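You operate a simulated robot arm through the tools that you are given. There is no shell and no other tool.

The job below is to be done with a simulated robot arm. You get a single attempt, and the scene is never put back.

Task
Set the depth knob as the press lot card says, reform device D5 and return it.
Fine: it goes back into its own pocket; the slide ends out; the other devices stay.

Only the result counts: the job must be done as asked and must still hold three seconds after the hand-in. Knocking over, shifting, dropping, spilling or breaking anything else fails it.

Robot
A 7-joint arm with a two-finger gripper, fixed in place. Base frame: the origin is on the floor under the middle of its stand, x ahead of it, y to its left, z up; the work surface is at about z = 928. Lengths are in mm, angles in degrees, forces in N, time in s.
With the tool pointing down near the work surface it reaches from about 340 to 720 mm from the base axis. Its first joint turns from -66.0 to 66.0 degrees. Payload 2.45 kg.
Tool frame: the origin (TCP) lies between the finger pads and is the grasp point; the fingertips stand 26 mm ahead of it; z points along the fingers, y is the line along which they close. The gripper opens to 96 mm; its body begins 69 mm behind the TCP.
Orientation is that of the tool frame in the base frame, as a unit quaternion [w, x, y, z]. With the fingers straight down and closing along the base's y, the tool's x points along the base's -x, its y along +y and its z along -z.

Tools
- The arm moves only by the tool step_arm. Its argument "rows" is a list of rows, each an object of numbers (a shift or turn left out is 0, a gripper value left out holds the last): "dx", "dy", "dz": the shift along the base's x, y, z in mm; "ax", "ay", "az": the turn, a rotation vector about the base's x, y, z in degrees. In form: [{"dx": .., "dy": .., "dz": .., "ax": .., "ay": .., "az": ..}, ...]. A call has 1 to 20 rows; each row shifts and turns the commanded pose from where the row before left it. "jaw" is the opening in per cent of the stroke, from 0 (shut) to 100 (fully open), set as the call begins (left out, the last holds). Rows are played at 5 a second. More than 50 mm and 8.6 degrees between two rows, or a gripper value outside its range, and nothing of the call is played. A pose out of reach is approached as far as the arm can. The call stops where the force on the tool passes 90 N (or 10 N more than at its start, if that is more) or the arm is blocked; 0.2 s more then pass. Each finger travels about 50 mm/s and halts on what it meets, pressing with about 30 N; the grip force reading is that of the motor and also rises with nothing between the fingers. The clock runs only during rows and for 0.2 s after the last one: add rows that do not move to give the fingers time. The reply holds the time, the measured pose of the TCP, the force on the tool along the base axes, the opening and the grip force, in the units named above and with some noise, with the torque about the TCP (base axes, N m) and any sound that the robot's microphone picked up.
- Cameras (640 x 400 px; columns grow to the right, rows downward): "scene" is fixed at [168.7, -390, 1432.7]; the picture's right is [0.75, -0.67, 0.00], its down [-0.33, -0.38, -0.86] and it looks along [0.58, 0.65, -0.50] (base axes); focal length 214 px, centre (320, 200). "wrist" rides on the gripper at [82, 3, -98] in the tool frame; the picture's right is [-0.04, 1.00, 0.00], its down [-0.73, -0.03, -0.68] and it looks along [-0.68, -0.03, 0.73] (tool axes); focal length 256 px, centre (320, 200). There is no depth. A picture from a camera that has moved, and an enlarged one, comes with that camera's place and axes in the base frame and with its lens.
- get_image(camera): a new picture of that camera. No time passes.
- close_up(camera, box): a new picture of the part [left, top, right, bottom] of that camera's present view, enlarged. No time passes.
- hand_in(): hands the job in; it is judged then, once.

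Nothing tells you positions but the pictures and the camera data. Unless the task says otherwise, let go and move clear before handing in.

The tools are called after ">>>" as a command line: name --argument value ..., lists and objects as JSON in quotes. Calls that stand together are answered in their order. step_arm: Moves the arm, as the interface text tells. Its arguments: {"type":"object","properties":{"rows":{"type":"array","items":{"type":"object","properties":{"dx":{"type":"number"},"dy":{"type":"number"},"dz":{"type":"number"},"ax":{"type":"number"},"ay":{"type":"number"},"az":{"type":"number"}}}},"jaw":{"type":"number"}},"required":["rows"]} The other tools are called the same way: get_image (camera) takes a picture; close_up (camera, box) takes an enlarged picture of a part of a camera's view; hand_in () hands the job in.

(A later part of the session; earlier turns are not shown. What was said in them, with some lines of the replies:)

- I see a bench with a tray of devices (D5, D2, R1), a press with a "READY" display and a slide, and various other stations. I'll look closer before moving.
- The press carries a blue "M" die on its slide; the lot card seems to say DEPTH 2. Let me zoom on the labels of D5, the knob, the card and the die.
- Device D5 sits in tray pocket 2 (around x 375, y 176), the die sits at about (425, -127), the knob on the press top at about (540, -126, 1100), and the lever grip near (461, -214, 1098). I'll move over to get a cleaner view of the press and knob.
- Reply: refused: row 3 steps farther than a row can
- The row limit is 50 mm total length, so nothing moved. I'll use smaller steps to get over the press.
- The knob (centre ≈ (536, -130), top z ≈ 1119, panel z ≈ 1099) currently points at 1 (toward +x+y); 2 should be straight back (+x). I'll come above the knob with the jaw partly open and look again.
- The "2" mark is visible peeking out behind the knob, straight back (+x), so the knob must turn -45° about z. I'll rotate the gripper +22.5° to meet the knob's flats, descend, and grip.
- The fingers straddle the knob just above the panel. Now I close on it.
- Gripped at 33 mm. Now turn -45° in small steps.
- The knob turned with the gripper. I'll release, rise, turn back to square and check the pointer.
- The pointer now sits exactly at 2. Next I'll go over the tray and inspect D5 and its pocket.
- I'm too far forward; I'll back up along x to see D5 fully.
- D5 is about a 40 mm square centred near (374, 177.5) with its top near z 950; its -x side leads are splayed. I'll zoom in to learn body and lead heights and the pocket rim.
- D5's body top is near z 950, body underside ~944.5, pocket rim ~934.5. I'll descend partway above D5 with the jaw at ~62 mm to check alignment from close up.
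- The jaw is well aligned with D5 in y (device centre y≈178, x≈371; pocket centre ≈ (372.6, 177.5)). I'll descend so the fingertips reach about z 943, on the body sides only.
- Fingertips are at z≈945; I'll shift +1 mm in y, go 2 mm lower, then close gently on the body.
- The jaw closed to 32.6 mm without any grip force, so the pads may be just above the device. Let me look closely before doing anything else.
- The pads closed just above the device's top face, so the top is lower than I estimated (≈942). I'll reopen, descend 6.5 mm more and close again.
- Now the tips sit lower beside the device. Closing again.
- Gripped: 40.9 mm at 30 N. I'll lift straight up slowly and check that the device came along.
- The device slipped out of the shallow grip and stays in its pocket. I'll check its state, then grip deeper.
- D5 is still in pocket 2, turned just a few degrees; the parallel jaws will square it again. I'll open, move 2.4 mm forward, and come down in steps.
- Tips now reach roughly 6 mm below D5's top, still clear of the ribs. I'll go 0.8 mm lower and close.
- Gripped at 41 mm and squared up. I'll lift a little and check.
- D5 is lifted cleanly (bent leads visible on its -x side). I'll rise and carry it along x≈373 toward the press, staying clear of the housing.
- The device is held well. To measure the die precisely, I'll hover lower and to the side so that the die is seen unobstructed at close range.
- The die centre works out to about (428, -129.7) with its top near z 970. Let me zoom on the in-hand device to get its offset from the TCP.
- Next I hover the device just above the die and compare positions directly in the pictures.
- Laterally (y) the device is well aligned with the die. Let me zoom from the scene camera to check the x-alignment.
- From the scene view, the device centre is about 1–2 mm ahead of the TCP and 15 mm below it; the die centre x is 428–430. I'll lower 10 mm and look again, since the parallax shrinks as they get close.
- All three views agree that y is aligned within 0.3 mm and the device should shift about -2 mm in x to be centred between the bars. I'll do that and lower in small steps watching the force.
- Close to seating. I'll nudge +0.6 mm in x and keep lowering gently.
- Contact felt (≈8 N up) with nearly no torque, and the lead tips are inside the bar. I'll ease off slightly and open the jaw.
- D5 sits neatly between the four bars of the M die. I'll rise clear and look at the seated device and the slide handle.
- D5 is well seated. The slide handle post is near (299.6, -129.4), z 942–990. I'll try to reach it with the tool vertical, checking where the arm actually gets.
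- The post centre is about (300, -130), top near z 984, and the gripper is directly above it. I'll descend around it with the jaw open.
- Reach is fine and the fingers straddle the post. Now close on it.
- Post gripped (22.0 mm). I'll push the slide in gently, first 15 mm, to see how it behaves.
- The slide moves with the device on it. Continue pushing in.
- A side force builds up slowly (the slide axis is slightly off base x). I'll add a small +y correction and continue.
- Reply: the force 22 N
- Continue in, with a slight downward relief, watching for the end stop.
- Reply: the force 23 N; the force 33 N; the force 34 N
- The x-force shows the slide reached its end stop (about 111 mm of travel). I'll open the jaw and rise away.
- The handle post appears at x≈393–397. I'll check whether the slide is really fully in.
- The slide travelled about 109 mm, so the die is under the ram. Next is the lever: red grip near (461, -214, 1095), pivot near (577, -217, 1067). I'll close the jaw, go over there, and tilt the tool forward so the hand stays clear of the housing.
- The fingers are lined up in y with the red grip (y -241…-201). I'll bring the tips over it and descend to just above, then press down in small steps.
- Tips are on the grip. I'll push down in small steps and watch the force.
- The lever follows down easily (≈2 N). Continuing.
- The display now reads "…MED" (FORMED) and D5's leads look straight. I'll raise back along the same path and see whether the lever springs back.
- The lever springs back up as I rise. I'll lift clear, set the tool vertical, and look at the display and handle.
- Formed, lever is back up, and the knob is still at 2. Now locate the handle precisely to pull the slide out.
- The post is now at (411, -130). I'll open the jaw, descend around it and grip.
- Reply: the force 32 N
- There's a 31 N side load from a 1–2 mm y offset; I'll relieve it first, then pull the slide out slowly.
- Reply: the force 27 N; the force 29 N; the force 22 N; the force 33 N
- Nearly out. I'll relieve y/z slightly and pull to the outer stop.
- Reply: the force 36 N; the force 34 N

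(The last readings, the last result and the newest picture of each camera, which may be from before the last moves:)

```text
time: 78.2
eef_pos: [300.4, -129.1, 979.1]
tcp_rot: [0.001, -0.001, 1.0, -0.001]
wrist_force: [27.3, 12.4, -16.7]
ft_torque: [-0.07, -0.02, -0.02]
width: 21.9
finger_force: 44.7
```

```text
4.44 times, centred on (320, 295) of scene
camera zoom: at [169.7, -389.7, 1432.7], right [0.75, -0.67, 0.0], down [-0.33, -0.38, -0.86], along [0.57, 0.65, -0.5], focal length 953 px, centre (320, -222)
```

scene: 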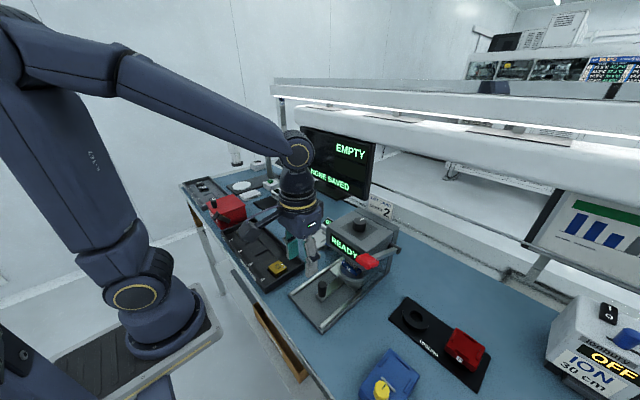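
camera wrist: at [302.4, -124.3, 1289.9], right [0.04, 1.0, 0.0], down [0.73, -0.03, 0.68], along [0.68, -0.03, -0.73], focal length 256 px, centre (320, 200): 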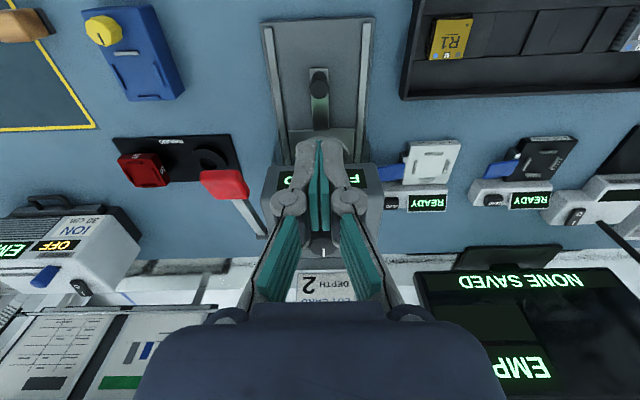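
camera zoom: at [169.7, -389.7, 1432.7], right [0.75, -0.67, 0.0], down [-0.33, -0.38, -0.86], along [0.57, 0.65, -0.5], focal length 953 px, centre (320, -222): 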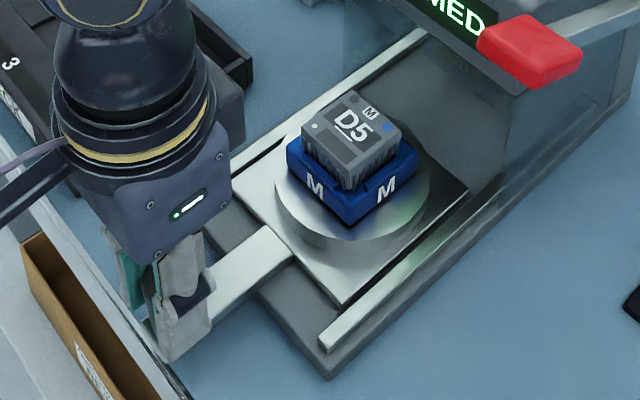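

The slide is back at its outer stop with D5 still seated (leads now straight). I'll release the handle and rise.

>>> step_arm --rows '[{"dx": 1.5}, {"dx": 0}]'

>>> step_arm --rows '[{"dx": 0}, {"dx": 0}, {"dx": 0}]' --jaw 52

>>> step_arm --rows '[{"dz": 20}, {"dz": 30}, {"dz": 30}, {"dz": 30}, {"dx": 30}, {"dx": 30}, {"dx": 30}, {"dx": 0}]'

>>> get_image --camera "wrist"

>>> get_image --camera "scene"

>>> close_up --camera "scene" --box '[270, 250, 370, 340]'

```text
time: 78.8
eef_pos: [299.3, -129.9, 979.8]
tcp_rot: [0.0, -0.001, 1.0, -0.001]
wrist_force: [17.2, 17.6, 23.4]
ft_torque: [0.0, -0.14, 0.02]
width: 21.9
finger_force: 45.0
```

```text
time: 79.6
eef_pos: [298.2, -129.3, 978.0]
tcp_rot: [0.0, 0.0, 1.0, 0.0]
wrist_force: [-0.2, 0.0, 0.3]
ft_torque: [0.01, 0.02, -0.01]
width: 50.0
finger_force: 0.1
```

```text
time: 81.4
eef_pos: [389.2, -128.9, 1088.7]
tcp_rot: [0.0, -0.001, 1.0, 0.0]
wrist_force: [-0.8, -0.3, 0.5]
ft_torque: [0.05, 0.02, -0.01]
width: 49.6
finger_force: 0.0
```

```text
taken
camera wrist: at [306.8, -126.4, 1187.2], right [0.04, 1.0, 0.0], down [0.73, -0.03, 0.68], along [0.68, -0.03, -0.73], focal length 256 px, centre (320, 200)
```

wrist: 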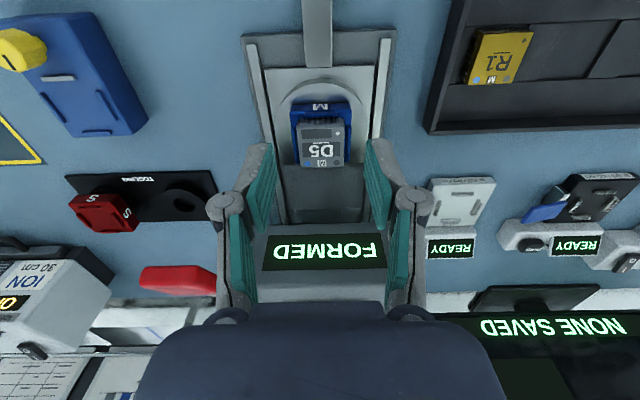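

```text
taken
```

scene: 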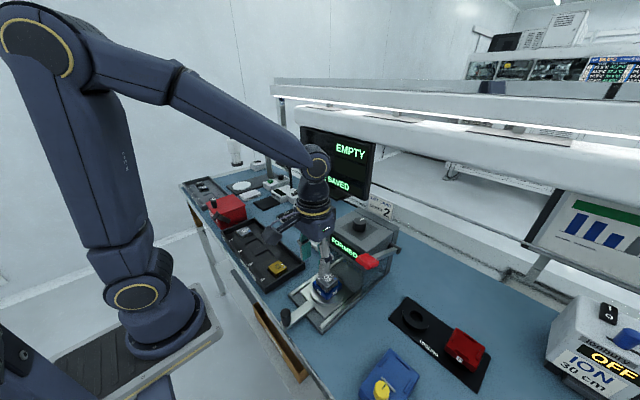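

```text
4.44 times, centred on (320, 295) of scene
camera zoom: at [168.7, -390.0, 1432.7], right [0.75, -0.67, 0.0], down [-0.33, -0.38, -0.86], along [0.58, 0.65, -0.5], focal length 953 px, centre (320, -222)
```

zoom: 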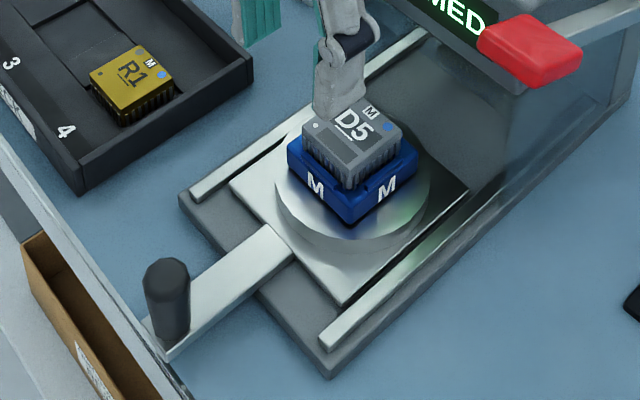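

D5 sits in the die unchanged. I'll go back over it with a ~60 mm opening and check alignment before descending to the earlier grip height.

>>> step_arm --rows '[{"dx": 19, "dy": -0.5, "dz": -10}, {"dx": 19, "dy": -0.4, "dz": -10}, {"dz": -20}, {"dz": -20}, {"dz": 0}, {"dz": 0}]' --jaw 62

>>> close_up --camera "wrist" --box '[230, 60, 410, 200]'

>>> close_up --camera "scene" --box '[290, 230, 380, 310]'

```text
time: 82.8
eef_pos: [426.9, -132.9, 1027.1]
tcp_rot: [0.001, 0.0, 1.0, 0.0]
wrist_force: [-0.2, 0.7, -0.5]
ft_torque: [-0.03, 0.02, 0.02]
width: 59.6
finger_force: 0.0
```

```text
2.86 times, centred on (320, 130) of wrist
camera zoom: at [345.2, -128.8, 1125.6], right [0.04, 1.0, 0.0], down [0.73, -0.03, 0.68], along [0.68, -0.03, -0.73], focal length 731 px, centre (320, 400)
```

zoom: 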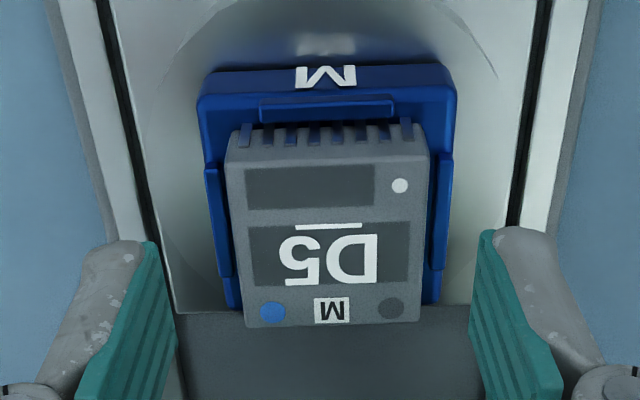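

```text
5.00 times, centred on (335, 270) of scene
camera zoom: at [168.7, -390.0, 1432.7], right [0.75, -0.67, 0.0], down [-0.33, -0.38, -0.86], along [0.58, 0.65, -0.5], focal length 1072 px, centre (245, -150)
```

zoom: 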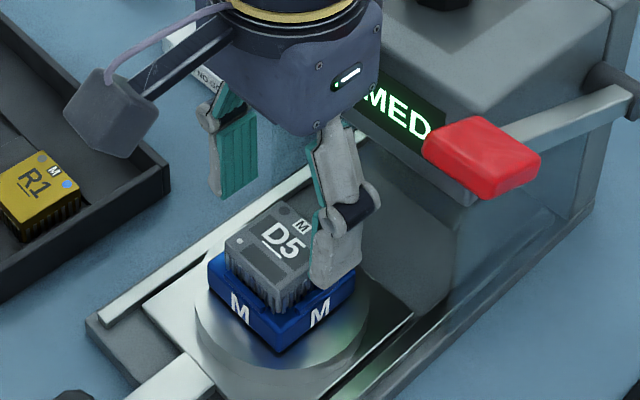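

Leads are straight now. I need +2.1 mm in y to centre; x is right. Then descend 23.7 mm to the same grip height as before.

>>> step_arm --rows '[{"dy": 2.1}, {"dz": -10}, {"dz": -8}, {"dz": -3}, {"dz": 0}]'

>>> step_arm --rows '[{"dz": -2}, {"dz": -0.7}, {"dz": 0}]'

>>> close_up --camera "wrist" --box '[230, 60, 410, 200]'

>>> close_up --camera "scene" --box '[315, 260, 365, 305]'

```text
time: 84.0
eef_pos: [426.3, -129.8, 1006.4]
tcp_rot: [0.0, 0.0, 1.0, 0.0]
wrist_force: [-0.8, -0.4, 0.6]
ft_torque: [0.0, 0.01, -0.03]
width: 59.7
finger_force: 0.0
```

```text
time: 84.8
eef_pos: [428.1, -130.3, 1004.5]
tcp_rot: [0.0, 0.0, 1.0, 0.0]
wrist_force: [1.6, -0.6, 0.8]
ft_torque: [-0.01, -0.01, 0.03]
width: 59.4
finger_force: 0.0
```

```text
2.86 times, centred on (320, 130) of wrist
camera zoom: at [345.4, -126.1, 1102.1], right [0.04, 1.0, 0.0], down [0.73, -0.03, 0.68], along [0.68, -0.03, -0.73], focal length 731 px, centre (320, 400)
```

zoom: 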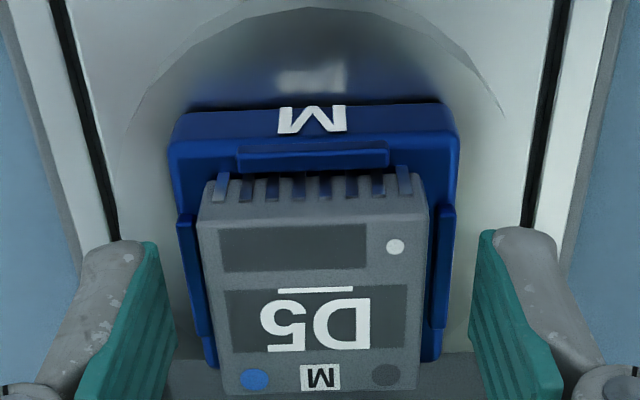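

```text
8.89 times, centred on (340, 282) of scene
camera zoom: at [168.7, -390.0, 1432.7], right [0.75, -0.67, 0.0], down [-0.33, -0.38, -0.86], along [0.58, 0.65, -0.5], focal length 1906 px, centre (142, -533)
```

zoom: 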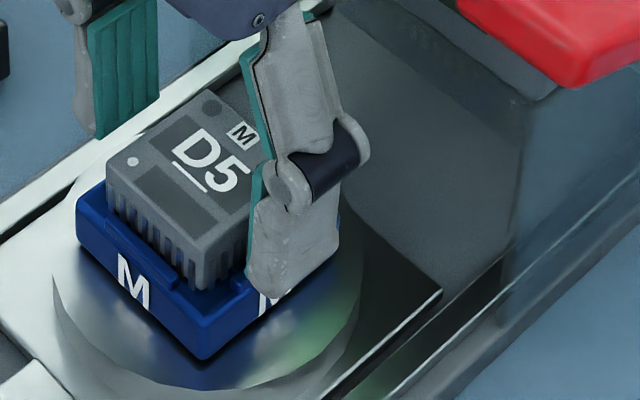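

Well centred (I'll shift -0.6 mm in y). Now close to grip.

>>> step_arm --rows '[{"dy": -0.6}, {"dz": 0}]'

>>> step_arm --rows '[{"dz": 0}, {"dz": 0}, {"dz": 0}, {"dz": 0}, {"dz": 0}]' --jaw 34

>>> step_arm --rows '[{"dz": 1.5}, {"dz": 2.5}, {"dz": 4}, {"dz": 0}]'

>>> close_up --camera "wrist" --box '[230, 60, 410, 200]'

>>> close_up --camera "scene" --box '[315, 260, 365, 305]'

```text
time: 85.4
eef_pos: [428.0, -129.4, 1004.6]
tcp_rot: [0.0, 0.0, 1.0, 0.0]
wrist_force: [0.2, 0.3, -0.1]
ft_torque: [-0.03, -0.01, -0.01]
width: 59.7
finger_force: 0.1
```

```text
time: 86.6
eef_pos: [426.6, -130.2, 1005.0]
tcp_rot: [0.0, 0.001, 1.0, 0.0]
wrist_force: [0.3, 0.0, 0.9]
ft_torque: [0.02, -0.01, 0.04]
width: 40.8
finger_force: 29.7
```

```text
time: 87.6
eef_pos: [427.2, -130.0, 1012.9]
tcp_rot: [0.0, 0.0, 1.0, 0.001]
wrist_force: [0.0, -0.4, -0.7]
ft_torque: [0.01, -0.01, 0.01]
width: 41.1
finger_force: 30.0
```

```text
2.86 times, centred on (320, 130) of wrist
camera zoom: at [345.8, -126.1, 1110.5], right [0.04, 1.0, 0.0], down [0.73, -0.03, 0.68], along [0.68, -0.03, -0.73], focal length 731 px, centre (320, 400)
```

zoom: 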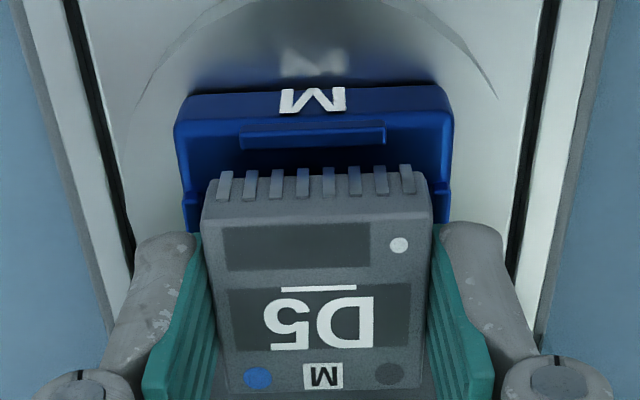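

```text
8.89 times, centred on (340, 282) of scene
camera zoom: at [168.7, -390.0, 1432.7], right [0.75, -0.67, 0.0], down [-0.33, -0.38, -0.86], along [0.58, 0.65, -0.5], focal length 1906 px, centre (142, -533)
```

zoom: 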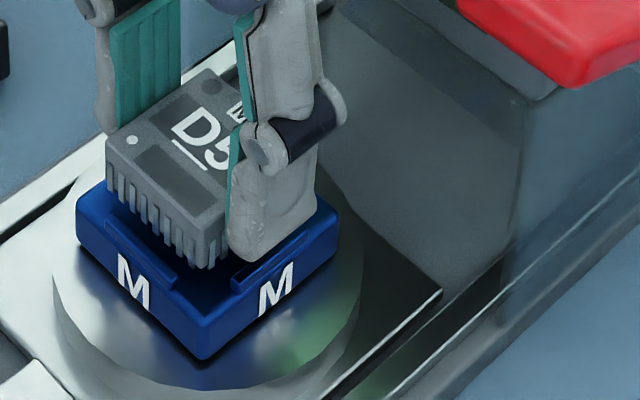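

D5 is lifted cleanly. I'll rise, back off in x and carry it to above pocket 2.

>>> step_arm --rows '[{"dz": 20}, {"dz": 30}, {"dx": -27}, {"dx": -27}, {"dy": 30}, {"dy": 30}, {"dy": 30}, {"dy": 30}, {"dy": 30}, {"dy": 30}, {"dy": 30}, {"dy": 30}, {"dy": 30}, {"dy": 30}, {"dy": 7}, {"dz": 0}, {"dz": 0}]'

>>> get_image --camera "wrist"

>>> close_up --camera "scene" --box '[220, 190, 320, 280]'

```text
time: 91.2
eef_pos: [372.7, 177.6, 1063.6]
tcp_rot: [0.0, -0.001, 1.0, -0.001]
wrist_force: [0.0, 0.0, -0.5]
ft_torque: [-0.02, 0.0, 0.0]
width: 40.9
finger_force: 30.0
```

```text
taken
camera wrist: at [290.3, 181.3, 1161.1], right [0.04, 1.0, 0.0], down [0.73, -0.03, 0.68], along [0.68, -0.03, -0.73], focal length 256 px, centre (320, 200)
```

wrist: 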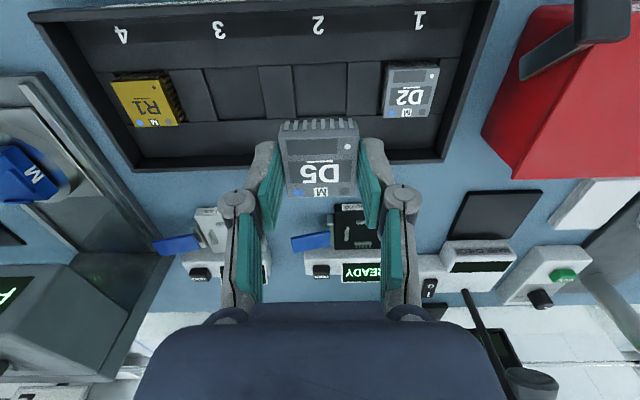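

```text
4.44 times, centred on (270, 235) of scene
camera zoom: at [168.7, -390.0, 1432.7], right [0.75, -0.67, 0.0], down [-0.33, -0.38, -0.86], along [0.58, 0.65, -0.5], focal length 953 px, centre (542, 44)
```

zoom: 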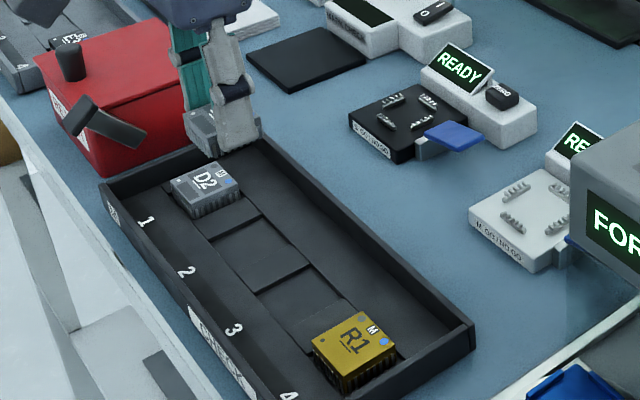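

>>> close_up --camera "wrist" --box '[250, 40, 390, 150]'

```text
3.64 times, centred on (320, 95) of wrist
camera zoom: at [290.3, 181.3, 1161.1], right [0.04, 1.0, 0.0], down [0.73, -0.03, 0.68], along [0.68, -0.03, -0.73], focal length 931 px, centre (320, 582)
```

zoom: 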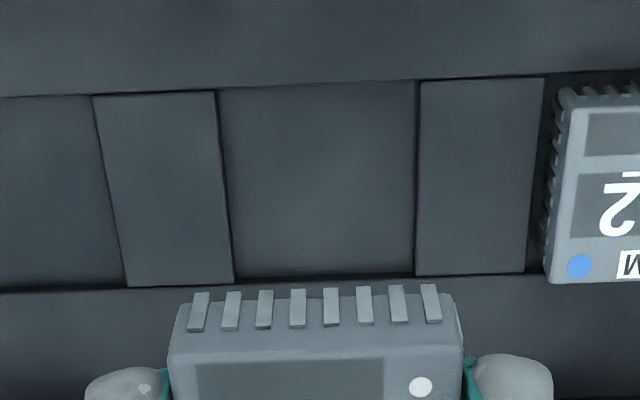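

Pocket 2 is centred at about (374.1, 177.7) and the held device at (372.9, 178.0), so I shift +1.2/-0.3 mm and go down to just above the pocket.

>>> step_arm --rows '[{"dx": 1.2, "dy": -0.3, "dz": -25}, {"dz": -25}, {"dz": -20}, {"dz": -15}, {"dz": -8}, {"dz": 0}, {"dz": 0}]'

>>> close_up --camera "wrist" --box '[250, 70, 390, 190]'

>>> close_up --camera "scene" --box '[235, 215, 285, 255]'

```text
time: 92.8
eef_pos: [374.5, 177.9, 968.6]
tcp_rot: [0.0, 0.0, 1.0, 0.0]
wrist_force: [-0.2, -0.2, -1.0]
ft_torque: [0.02, -0.03, -0.01]
width: 41.0
finger_force: 30.2
```

```text
3.33 times, centred on (320, 130) of wrist
camera zoom: at [291.5, 181.1, 1067.3], right [0.04, 1.0, 0.0], down [0.73, -0.03, 0.68], along [0.68, -0.03, -0.73], focal length 853 px, centre (320, 433)
```

zoom: 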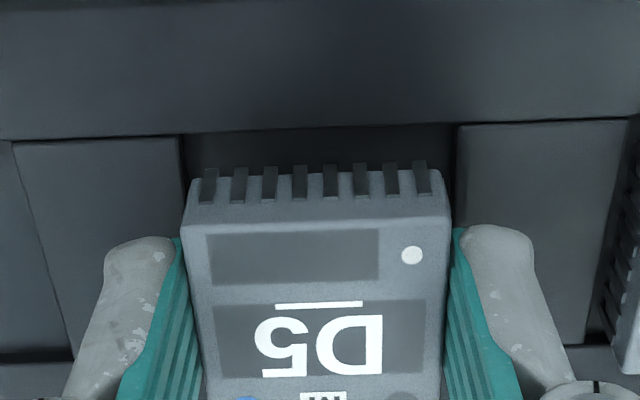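

```text
10.00 times, centred on (260, 235) of scene
camera zoom: at [168.7, -390.0, 1432.7], right [0.75, -0.67, 0.0], down [-0.33, -0.38, -0.86], along [0.58, 0.65, -0.5], focal length 2145 px, centre (920, -150)
```

zoom: 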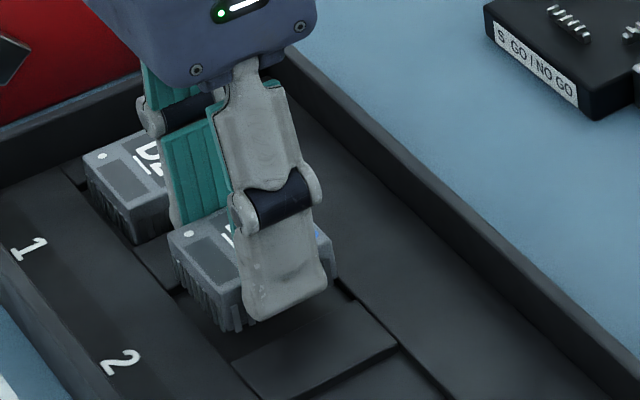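

Aligned. I'll lower gently in steps with force checks.

>>> step_arm --rows '[{"dz": -4}, {"dz": -3}, {"dz": -2}, {"dz": 0}]'

>>> close_up --camera "wrist" --box '[250, 70, 390, 190]'

>>> close_up --camera "scene" --box '[235, 215, 285, 255]'

```text
time: 93.8
eef_pos: [373.2, 178.2, 960.3]
tcp_rot: [0.0, 0.0, 1.0, 0.001]
wrist_force: [0.8, 0.0, -0.5]
ft_torque: [0.03, 0.0, 0.0]
width: 41.1
finger_force: 30.1
```

```text
3.33 times, centred on (320, 130) of wrist
camera zoom: at [291.8, 180.5, 1058.0], right [0.04, 1.0, 0.0], down [0.73, -0.03, 0.68], along [0.68, -0.03, -0.73], focal length 853 px, centre (320, 433)
```

zoom: 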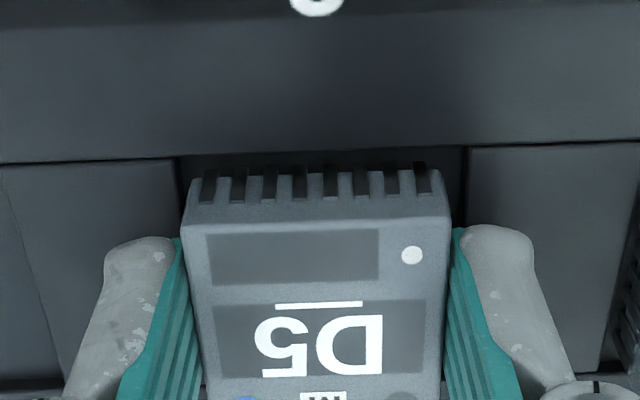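

```text
10.00 times, centred on (260, 235) of scene
camera zoom: at [168.7, -390.0, 1432.7], right [0.75, -0.67, 0.0], down [-0.33, -0.38, -0.86], along [0.58, 0.65, -0.5], focal length 2145 px, centre (920, -150)
```

zoom: 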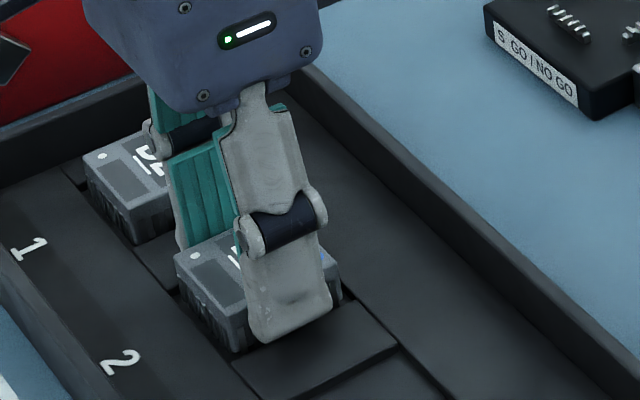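

The device sits about 1 mm low in y within the pocket; I'll shift +0.8 mm and keep lowering.

>>> step_arm --rows '[{"dy": 0.8}, {"dz": -1.5}, {"dz": 0}]'

>>> step_arm --rows '[{"dz": -1}, {"dz": 0}]'

>>> step_arm --rows '[{"dz": -0.7}, {"dz": 0}]'

>>> close_up --camera "wrist" --box '[250, 70, 390, 190]'

>>> close_up --camera "scene" --box '[235, 215, 285, 255]'

```text
time: 94.6
eef_pos: [373.6, 176.7, 959.4]
tcp_rot: [0.0, 0.0, 1.0, 0.0]
wrist_force: [-0.2, 0.0, -0.1]
ft_torque: [-0.01, 0.01, 0.01]
width: 41.2
finger_force: 30.2
```

```text
time: 95.2
eef_pos: [374.5, 178.3, 956.8]
tcp_rot: [0.0, 0.0, 1.0, 0.0]
wrist_force: [0.1, 0.1, 0.2]
ft_torque: [0.02, 0.0, -0.02]
width: 41.2
finger_force: 30.0
```

```text
time: 95.8
eef_pos: [375.2, 177.9, 956.5]
tcp_rot: [0.0, -0.001, 1.0, 0.002]
wrist_force: [-0.9, 0.1, 16.0]
ft_torque: [-0.07, 0.07, 0.02]
width: 41.1
finger_force: 30.0
```

```text
3.33 times, centred on (320, 130) of wrist
camera zoom: at [292.3, 180.8, 1055.0], right [0.04, 1.0, 0.0], down [0.73, -0.03, 0.68], along [0.68, -0.03, -0.73], focal length 853 px, centre (320, 433)
```

zoom: 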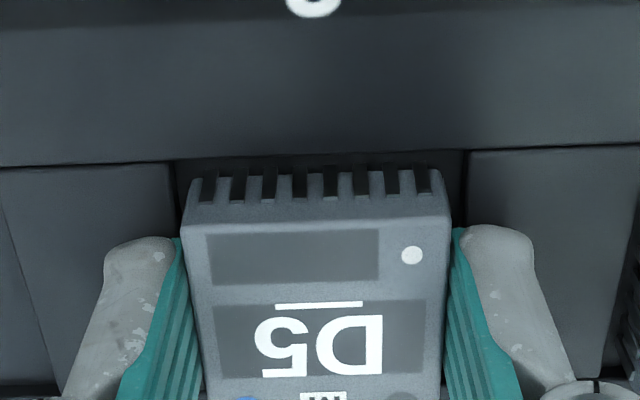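

```text
10.00 times, centred on (260, 235) of scene
camera zoom: at [168.5, -390.1, 1432.7], right [0.75, -0.67, 0.0], down [-0.33, -0.37, -0.86], along [0.58, 0.65, -0.5], focal length 2145 px, centre (920, -150)
```

zoom: 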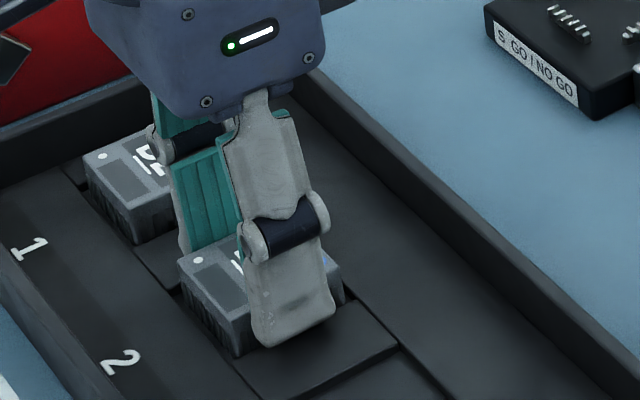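

Contact at z 956.5, the same height as at pick-up, so it is on the pocket floor. I'll ease off slightly and release.

>>> step_arm --rows '[{"dz": 0.6}, {"dz": 0}]'

>>> step_arm --rows '[{"dz": 0}, {"dz": 0}, {"dz": 0}]' --jaw 60

>>> close_up --camera "wrist" --box '[240, 70, 400, 200]'

>>> close_up --camera "scene" --box '[235, 215, 285, 255]'

```text
time: 96.4
eef_pos: [373.5, 176.9, 956.5]
tcp_rot: [0.0, 0.0, 1.0, 0.0]
wrist_force: [1.5, 0.7, 2.8]
ft_torque: [0.07, -0.12, 0.0]
width: 41.2
finger_force: 30.0
```

```text
time: 97.2
eef_pos: [375.0, 177.2, 958.2]
tcp_rot: [0.0, -0.001, 1.0, 0.001]
wrist_force: [0.3, 0.3, -0.1]
ft_torque: [0.01, -0.01, 0.01]
width: 57.6
finger_force: 0.1
```

```text
3.08 times, centred on (320, 135) of wrist
camera zoom: at [292.3, 180.7, 1055.5], right [0.04, 1.0, 0.0], down [0.73, -0.03, 0.68], along [0.68, -0.03, -0.73], focal length 788 px, centre (320, 400)
```

zoom: 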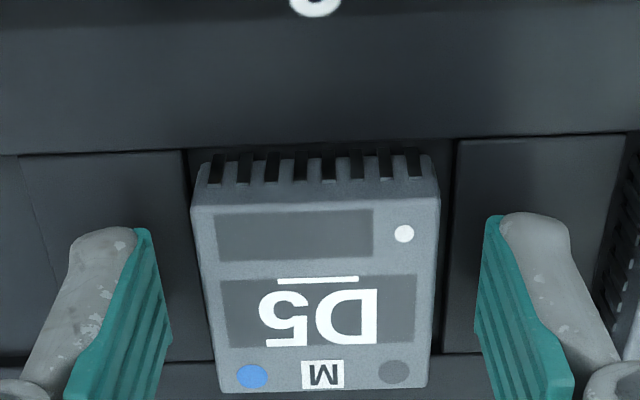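

```text
10.00 times, centred on (260, 235) of scene
camera zoom: at [168.7, -390.0, 1432.7], right [0.75, -0.67, 0.0], down [-0.33, -0.38, -0.86], along [0.58, 0.65, -0.5], focal length 2145 px, centre (920, -150)
```

zoom: 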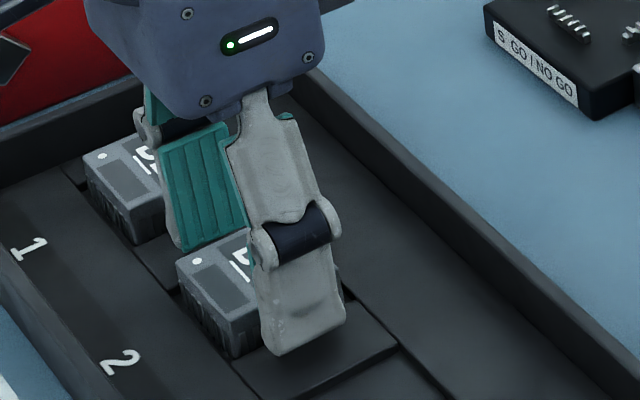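

D5 rests in its pocket, released. Now rise straight up clear and verify everything.

>>> step_arm --rows '[{"dz": 10}, {"dz": 25}, {"dz": 40}, {"dz": 45}, {"dz": 45}, {"dz": 45}, {"dx": -20, "dz": 30}, {"dz": 0}]'

>>> get_image --camera "wrist"

>>> close_up --camera "wrist" --box '[230, 0, 450, 140]'

>>> close_up --camera "scene" --box '[220, 210, 320, 290]'

>>> close_up --camera "scene" --box '[270, 180, 430, 340]'

>>> get_image --camera "scene"

```text
time: 99.0
eef_pos: [353.1, 177.3, 1199.7]
tcp_rot: [0.0, 0.0, 1.0, 0.0]
wrist_force: [-1.0, 0.3, 0.4]
ft_torque: [-0.02, 0.01, 0.01]
width: 57.6
finger_force: 0.0
```

```text
taken
camera wrist: at [271.6, 181.2, 1297.0], right [0.04, 1.0, 0.0], down [0.73, -0.03, 0.68], along [0.68, -0.03, -0.73], focal length 256 px, centre (320, 200)
```

wrist: 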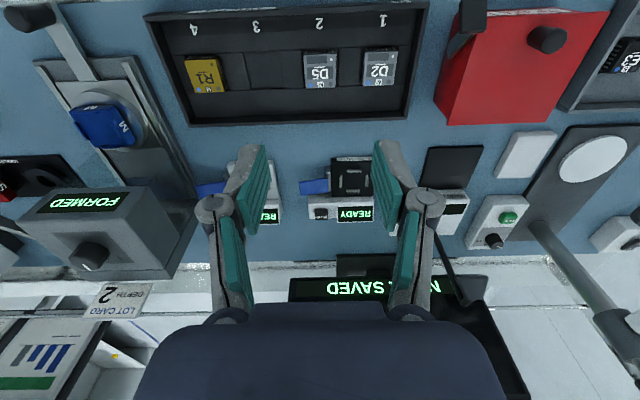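

```text
2.86 times, centred on (340, 70) of wrist
camera zoom: at [271.6, 181.2, 1297.0], right [0.04, 1.0, 0.0], down [0.73, -0.03, 0.68], along [0.68, -0.03, -0.73], focal length 731 px, centre (263, 571)
```

zoom: 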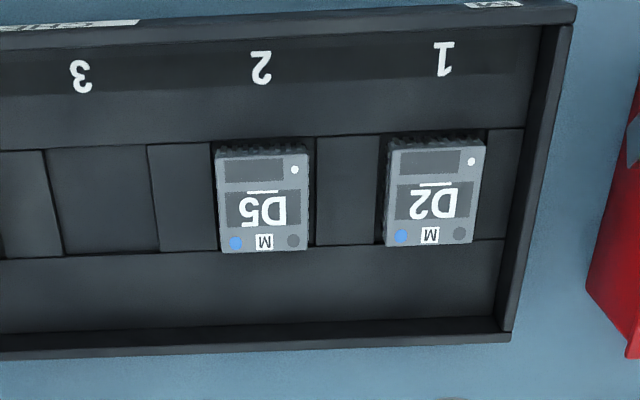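

```text
5.00 times, centred on (270, 250) of scene
camera zoom: at [168.7, -390.0, 1432.7], right [0.75, -0.67, 0.0], down [-0.33, -0.38, -0.86], along [0.58, 0.65, -0.5], focal length 1072 px, centre (570, -50)
```

zoom: 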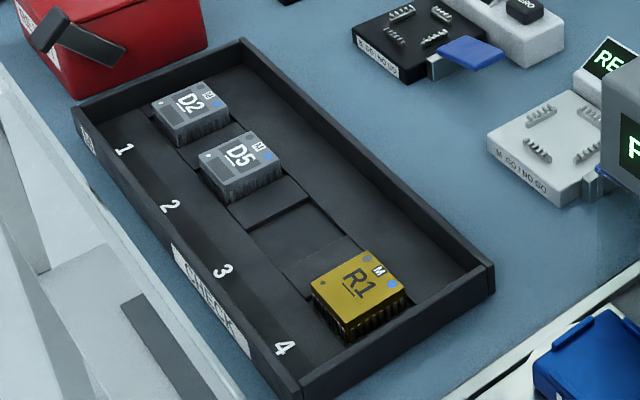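

```text
2.50 times, centred on (350, 260) of scene
camera zoom: at [168.7, -390.0, 1432.7], right [0.75, -0.67, 0.0], down [-0.33, -0.38, -0.86], along [0.58, 0.65, -0.5], focal length 536 px, centre (245, 50)
```

zoom: 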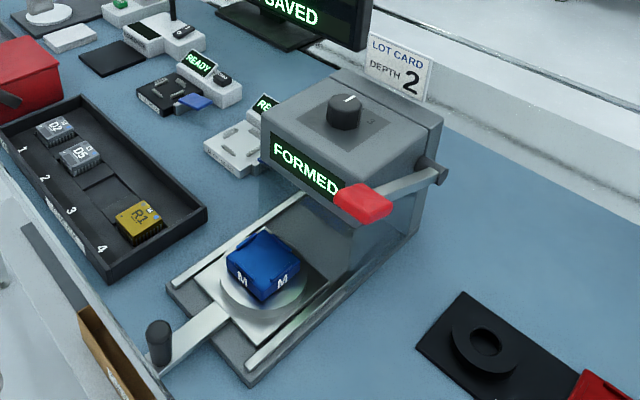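

```text
taken
```

scene: 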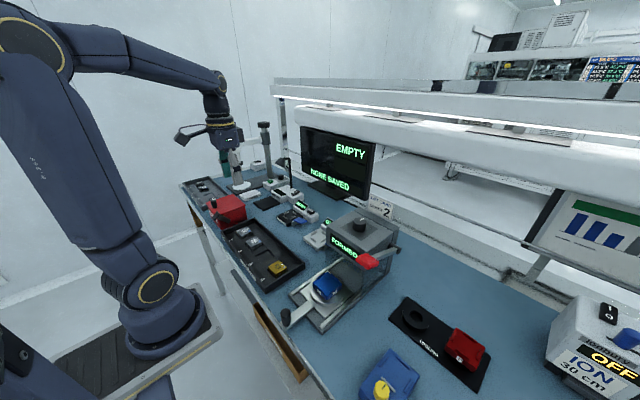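

Everything looks right; I'll compare the slide and D5 seating with the starting views in the same crops.

>>> close_up --camera "scene" --box '[260, 200, 420, 340]'

>>> close_up --camera "scene" --box '[240, 225, 280, 255]'

>>> close_up --camera "scene" --box '[340, 195, 400, 240]'

>>> close_up --camera "wrist" --box '[290, 40, 350, 100]'

```text
2.86 times, centred on (340, 270) of scene
camera zoom: at [168.7, -390.0, 1432.7], right [0.75, -0.67, 0.0], down [-0.33, -0.38, -0.86], along [0.58, 0.65, -0.5], focal length 613 px, centre (263, 0)
```

zoom: 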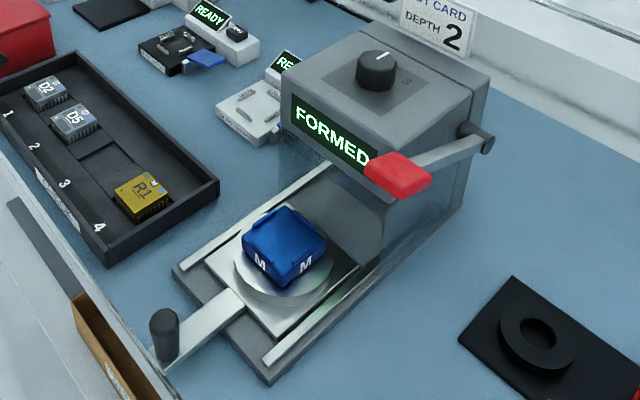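

```text
13.33 times, centred on (260, 240) of scene
camera zoom: at [168.7, -390.0, 1432.7], right [0.75, -0.67, 0.0], down [-0.33, -0.38, -0.86], along [0.58, 0.65, -0.5], focal length 2860 px, centre (1120, -333)
```

zoom: 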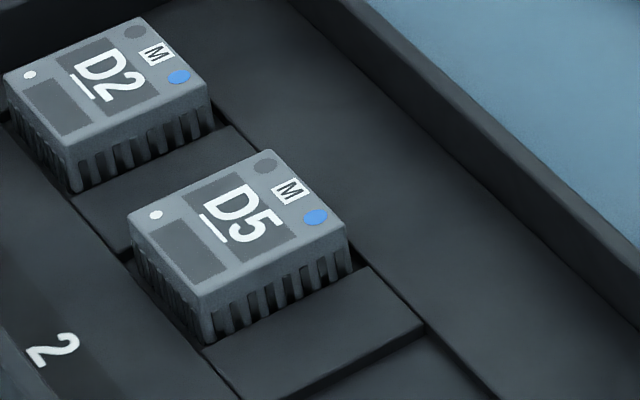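

```text
8.89 times, centred on (370, 218) of scene
camera zoom: at [168.7, -390.0, 1432.7], right [0.75, -0.67, 0.0], down [-0.33, -0.38, -0.86], along [0.58, 0.65, -0.5], focal length 1906 px, centre (-124, 44)
```

zoom: 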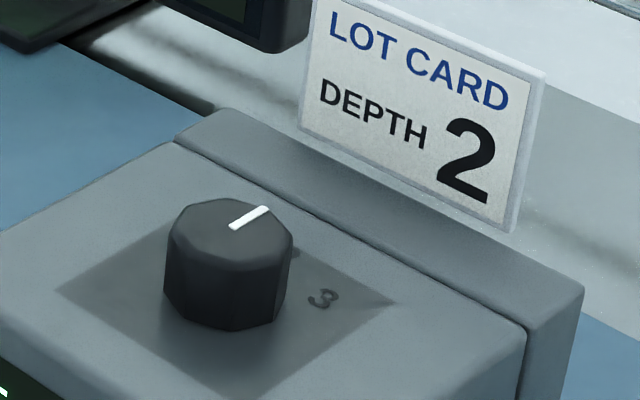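

```text
6.67 times, centred on (320, 70) of wrist
camera zoom: at [271.6, 181.2, 1297.0], right [0.04, 1.0, 0.0], down [0.73, -0.03, 0.68], along [0.68, -0.03, -0.73], focal length 1707 px, centre (320, 1067)
```

zoom: 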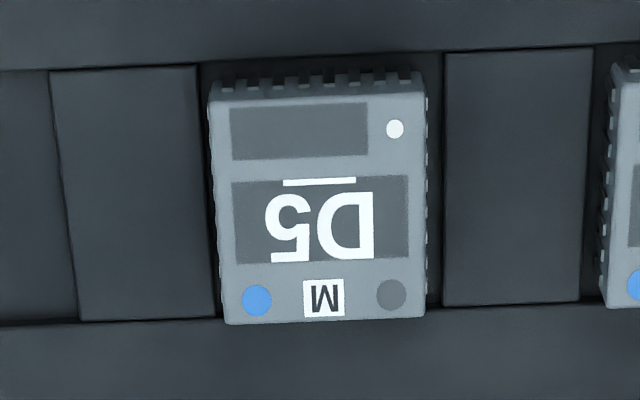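

The knob reads 2 and the press shows FORMED. The slide matches its starting out position, and D5 is back in pocket 2 in its original orientation with straight leads. D2 and R1 haven't moved and the gripper is clear, so I'm handing in.

>>> hand_in

```text
The job is handed in.
```

The job is done and handed in. The last pictures before hand-in showed every part in place, but no verdict came back.

- **Depth knob:** it was on 1. I set it to 2, as the lot card says.
- **Reforming:** I seated D5 on the blue M die, pushed the slide in and pulled the lever down. The press display changed from READY to FORMED, and D5's bent leads are now straight.
- **Return:** D5 is back in pocket 2, facing the same way as at the start. The slide is out at its stop and the lever has sprung back up.
- **Other devices:** D2 and R1 were not touched and have not moved.

The first time I tried to lift D5, my grip was too shallow and it slipped before it left the pocket. It turned a few degrees in place, and the second grip squared it up.
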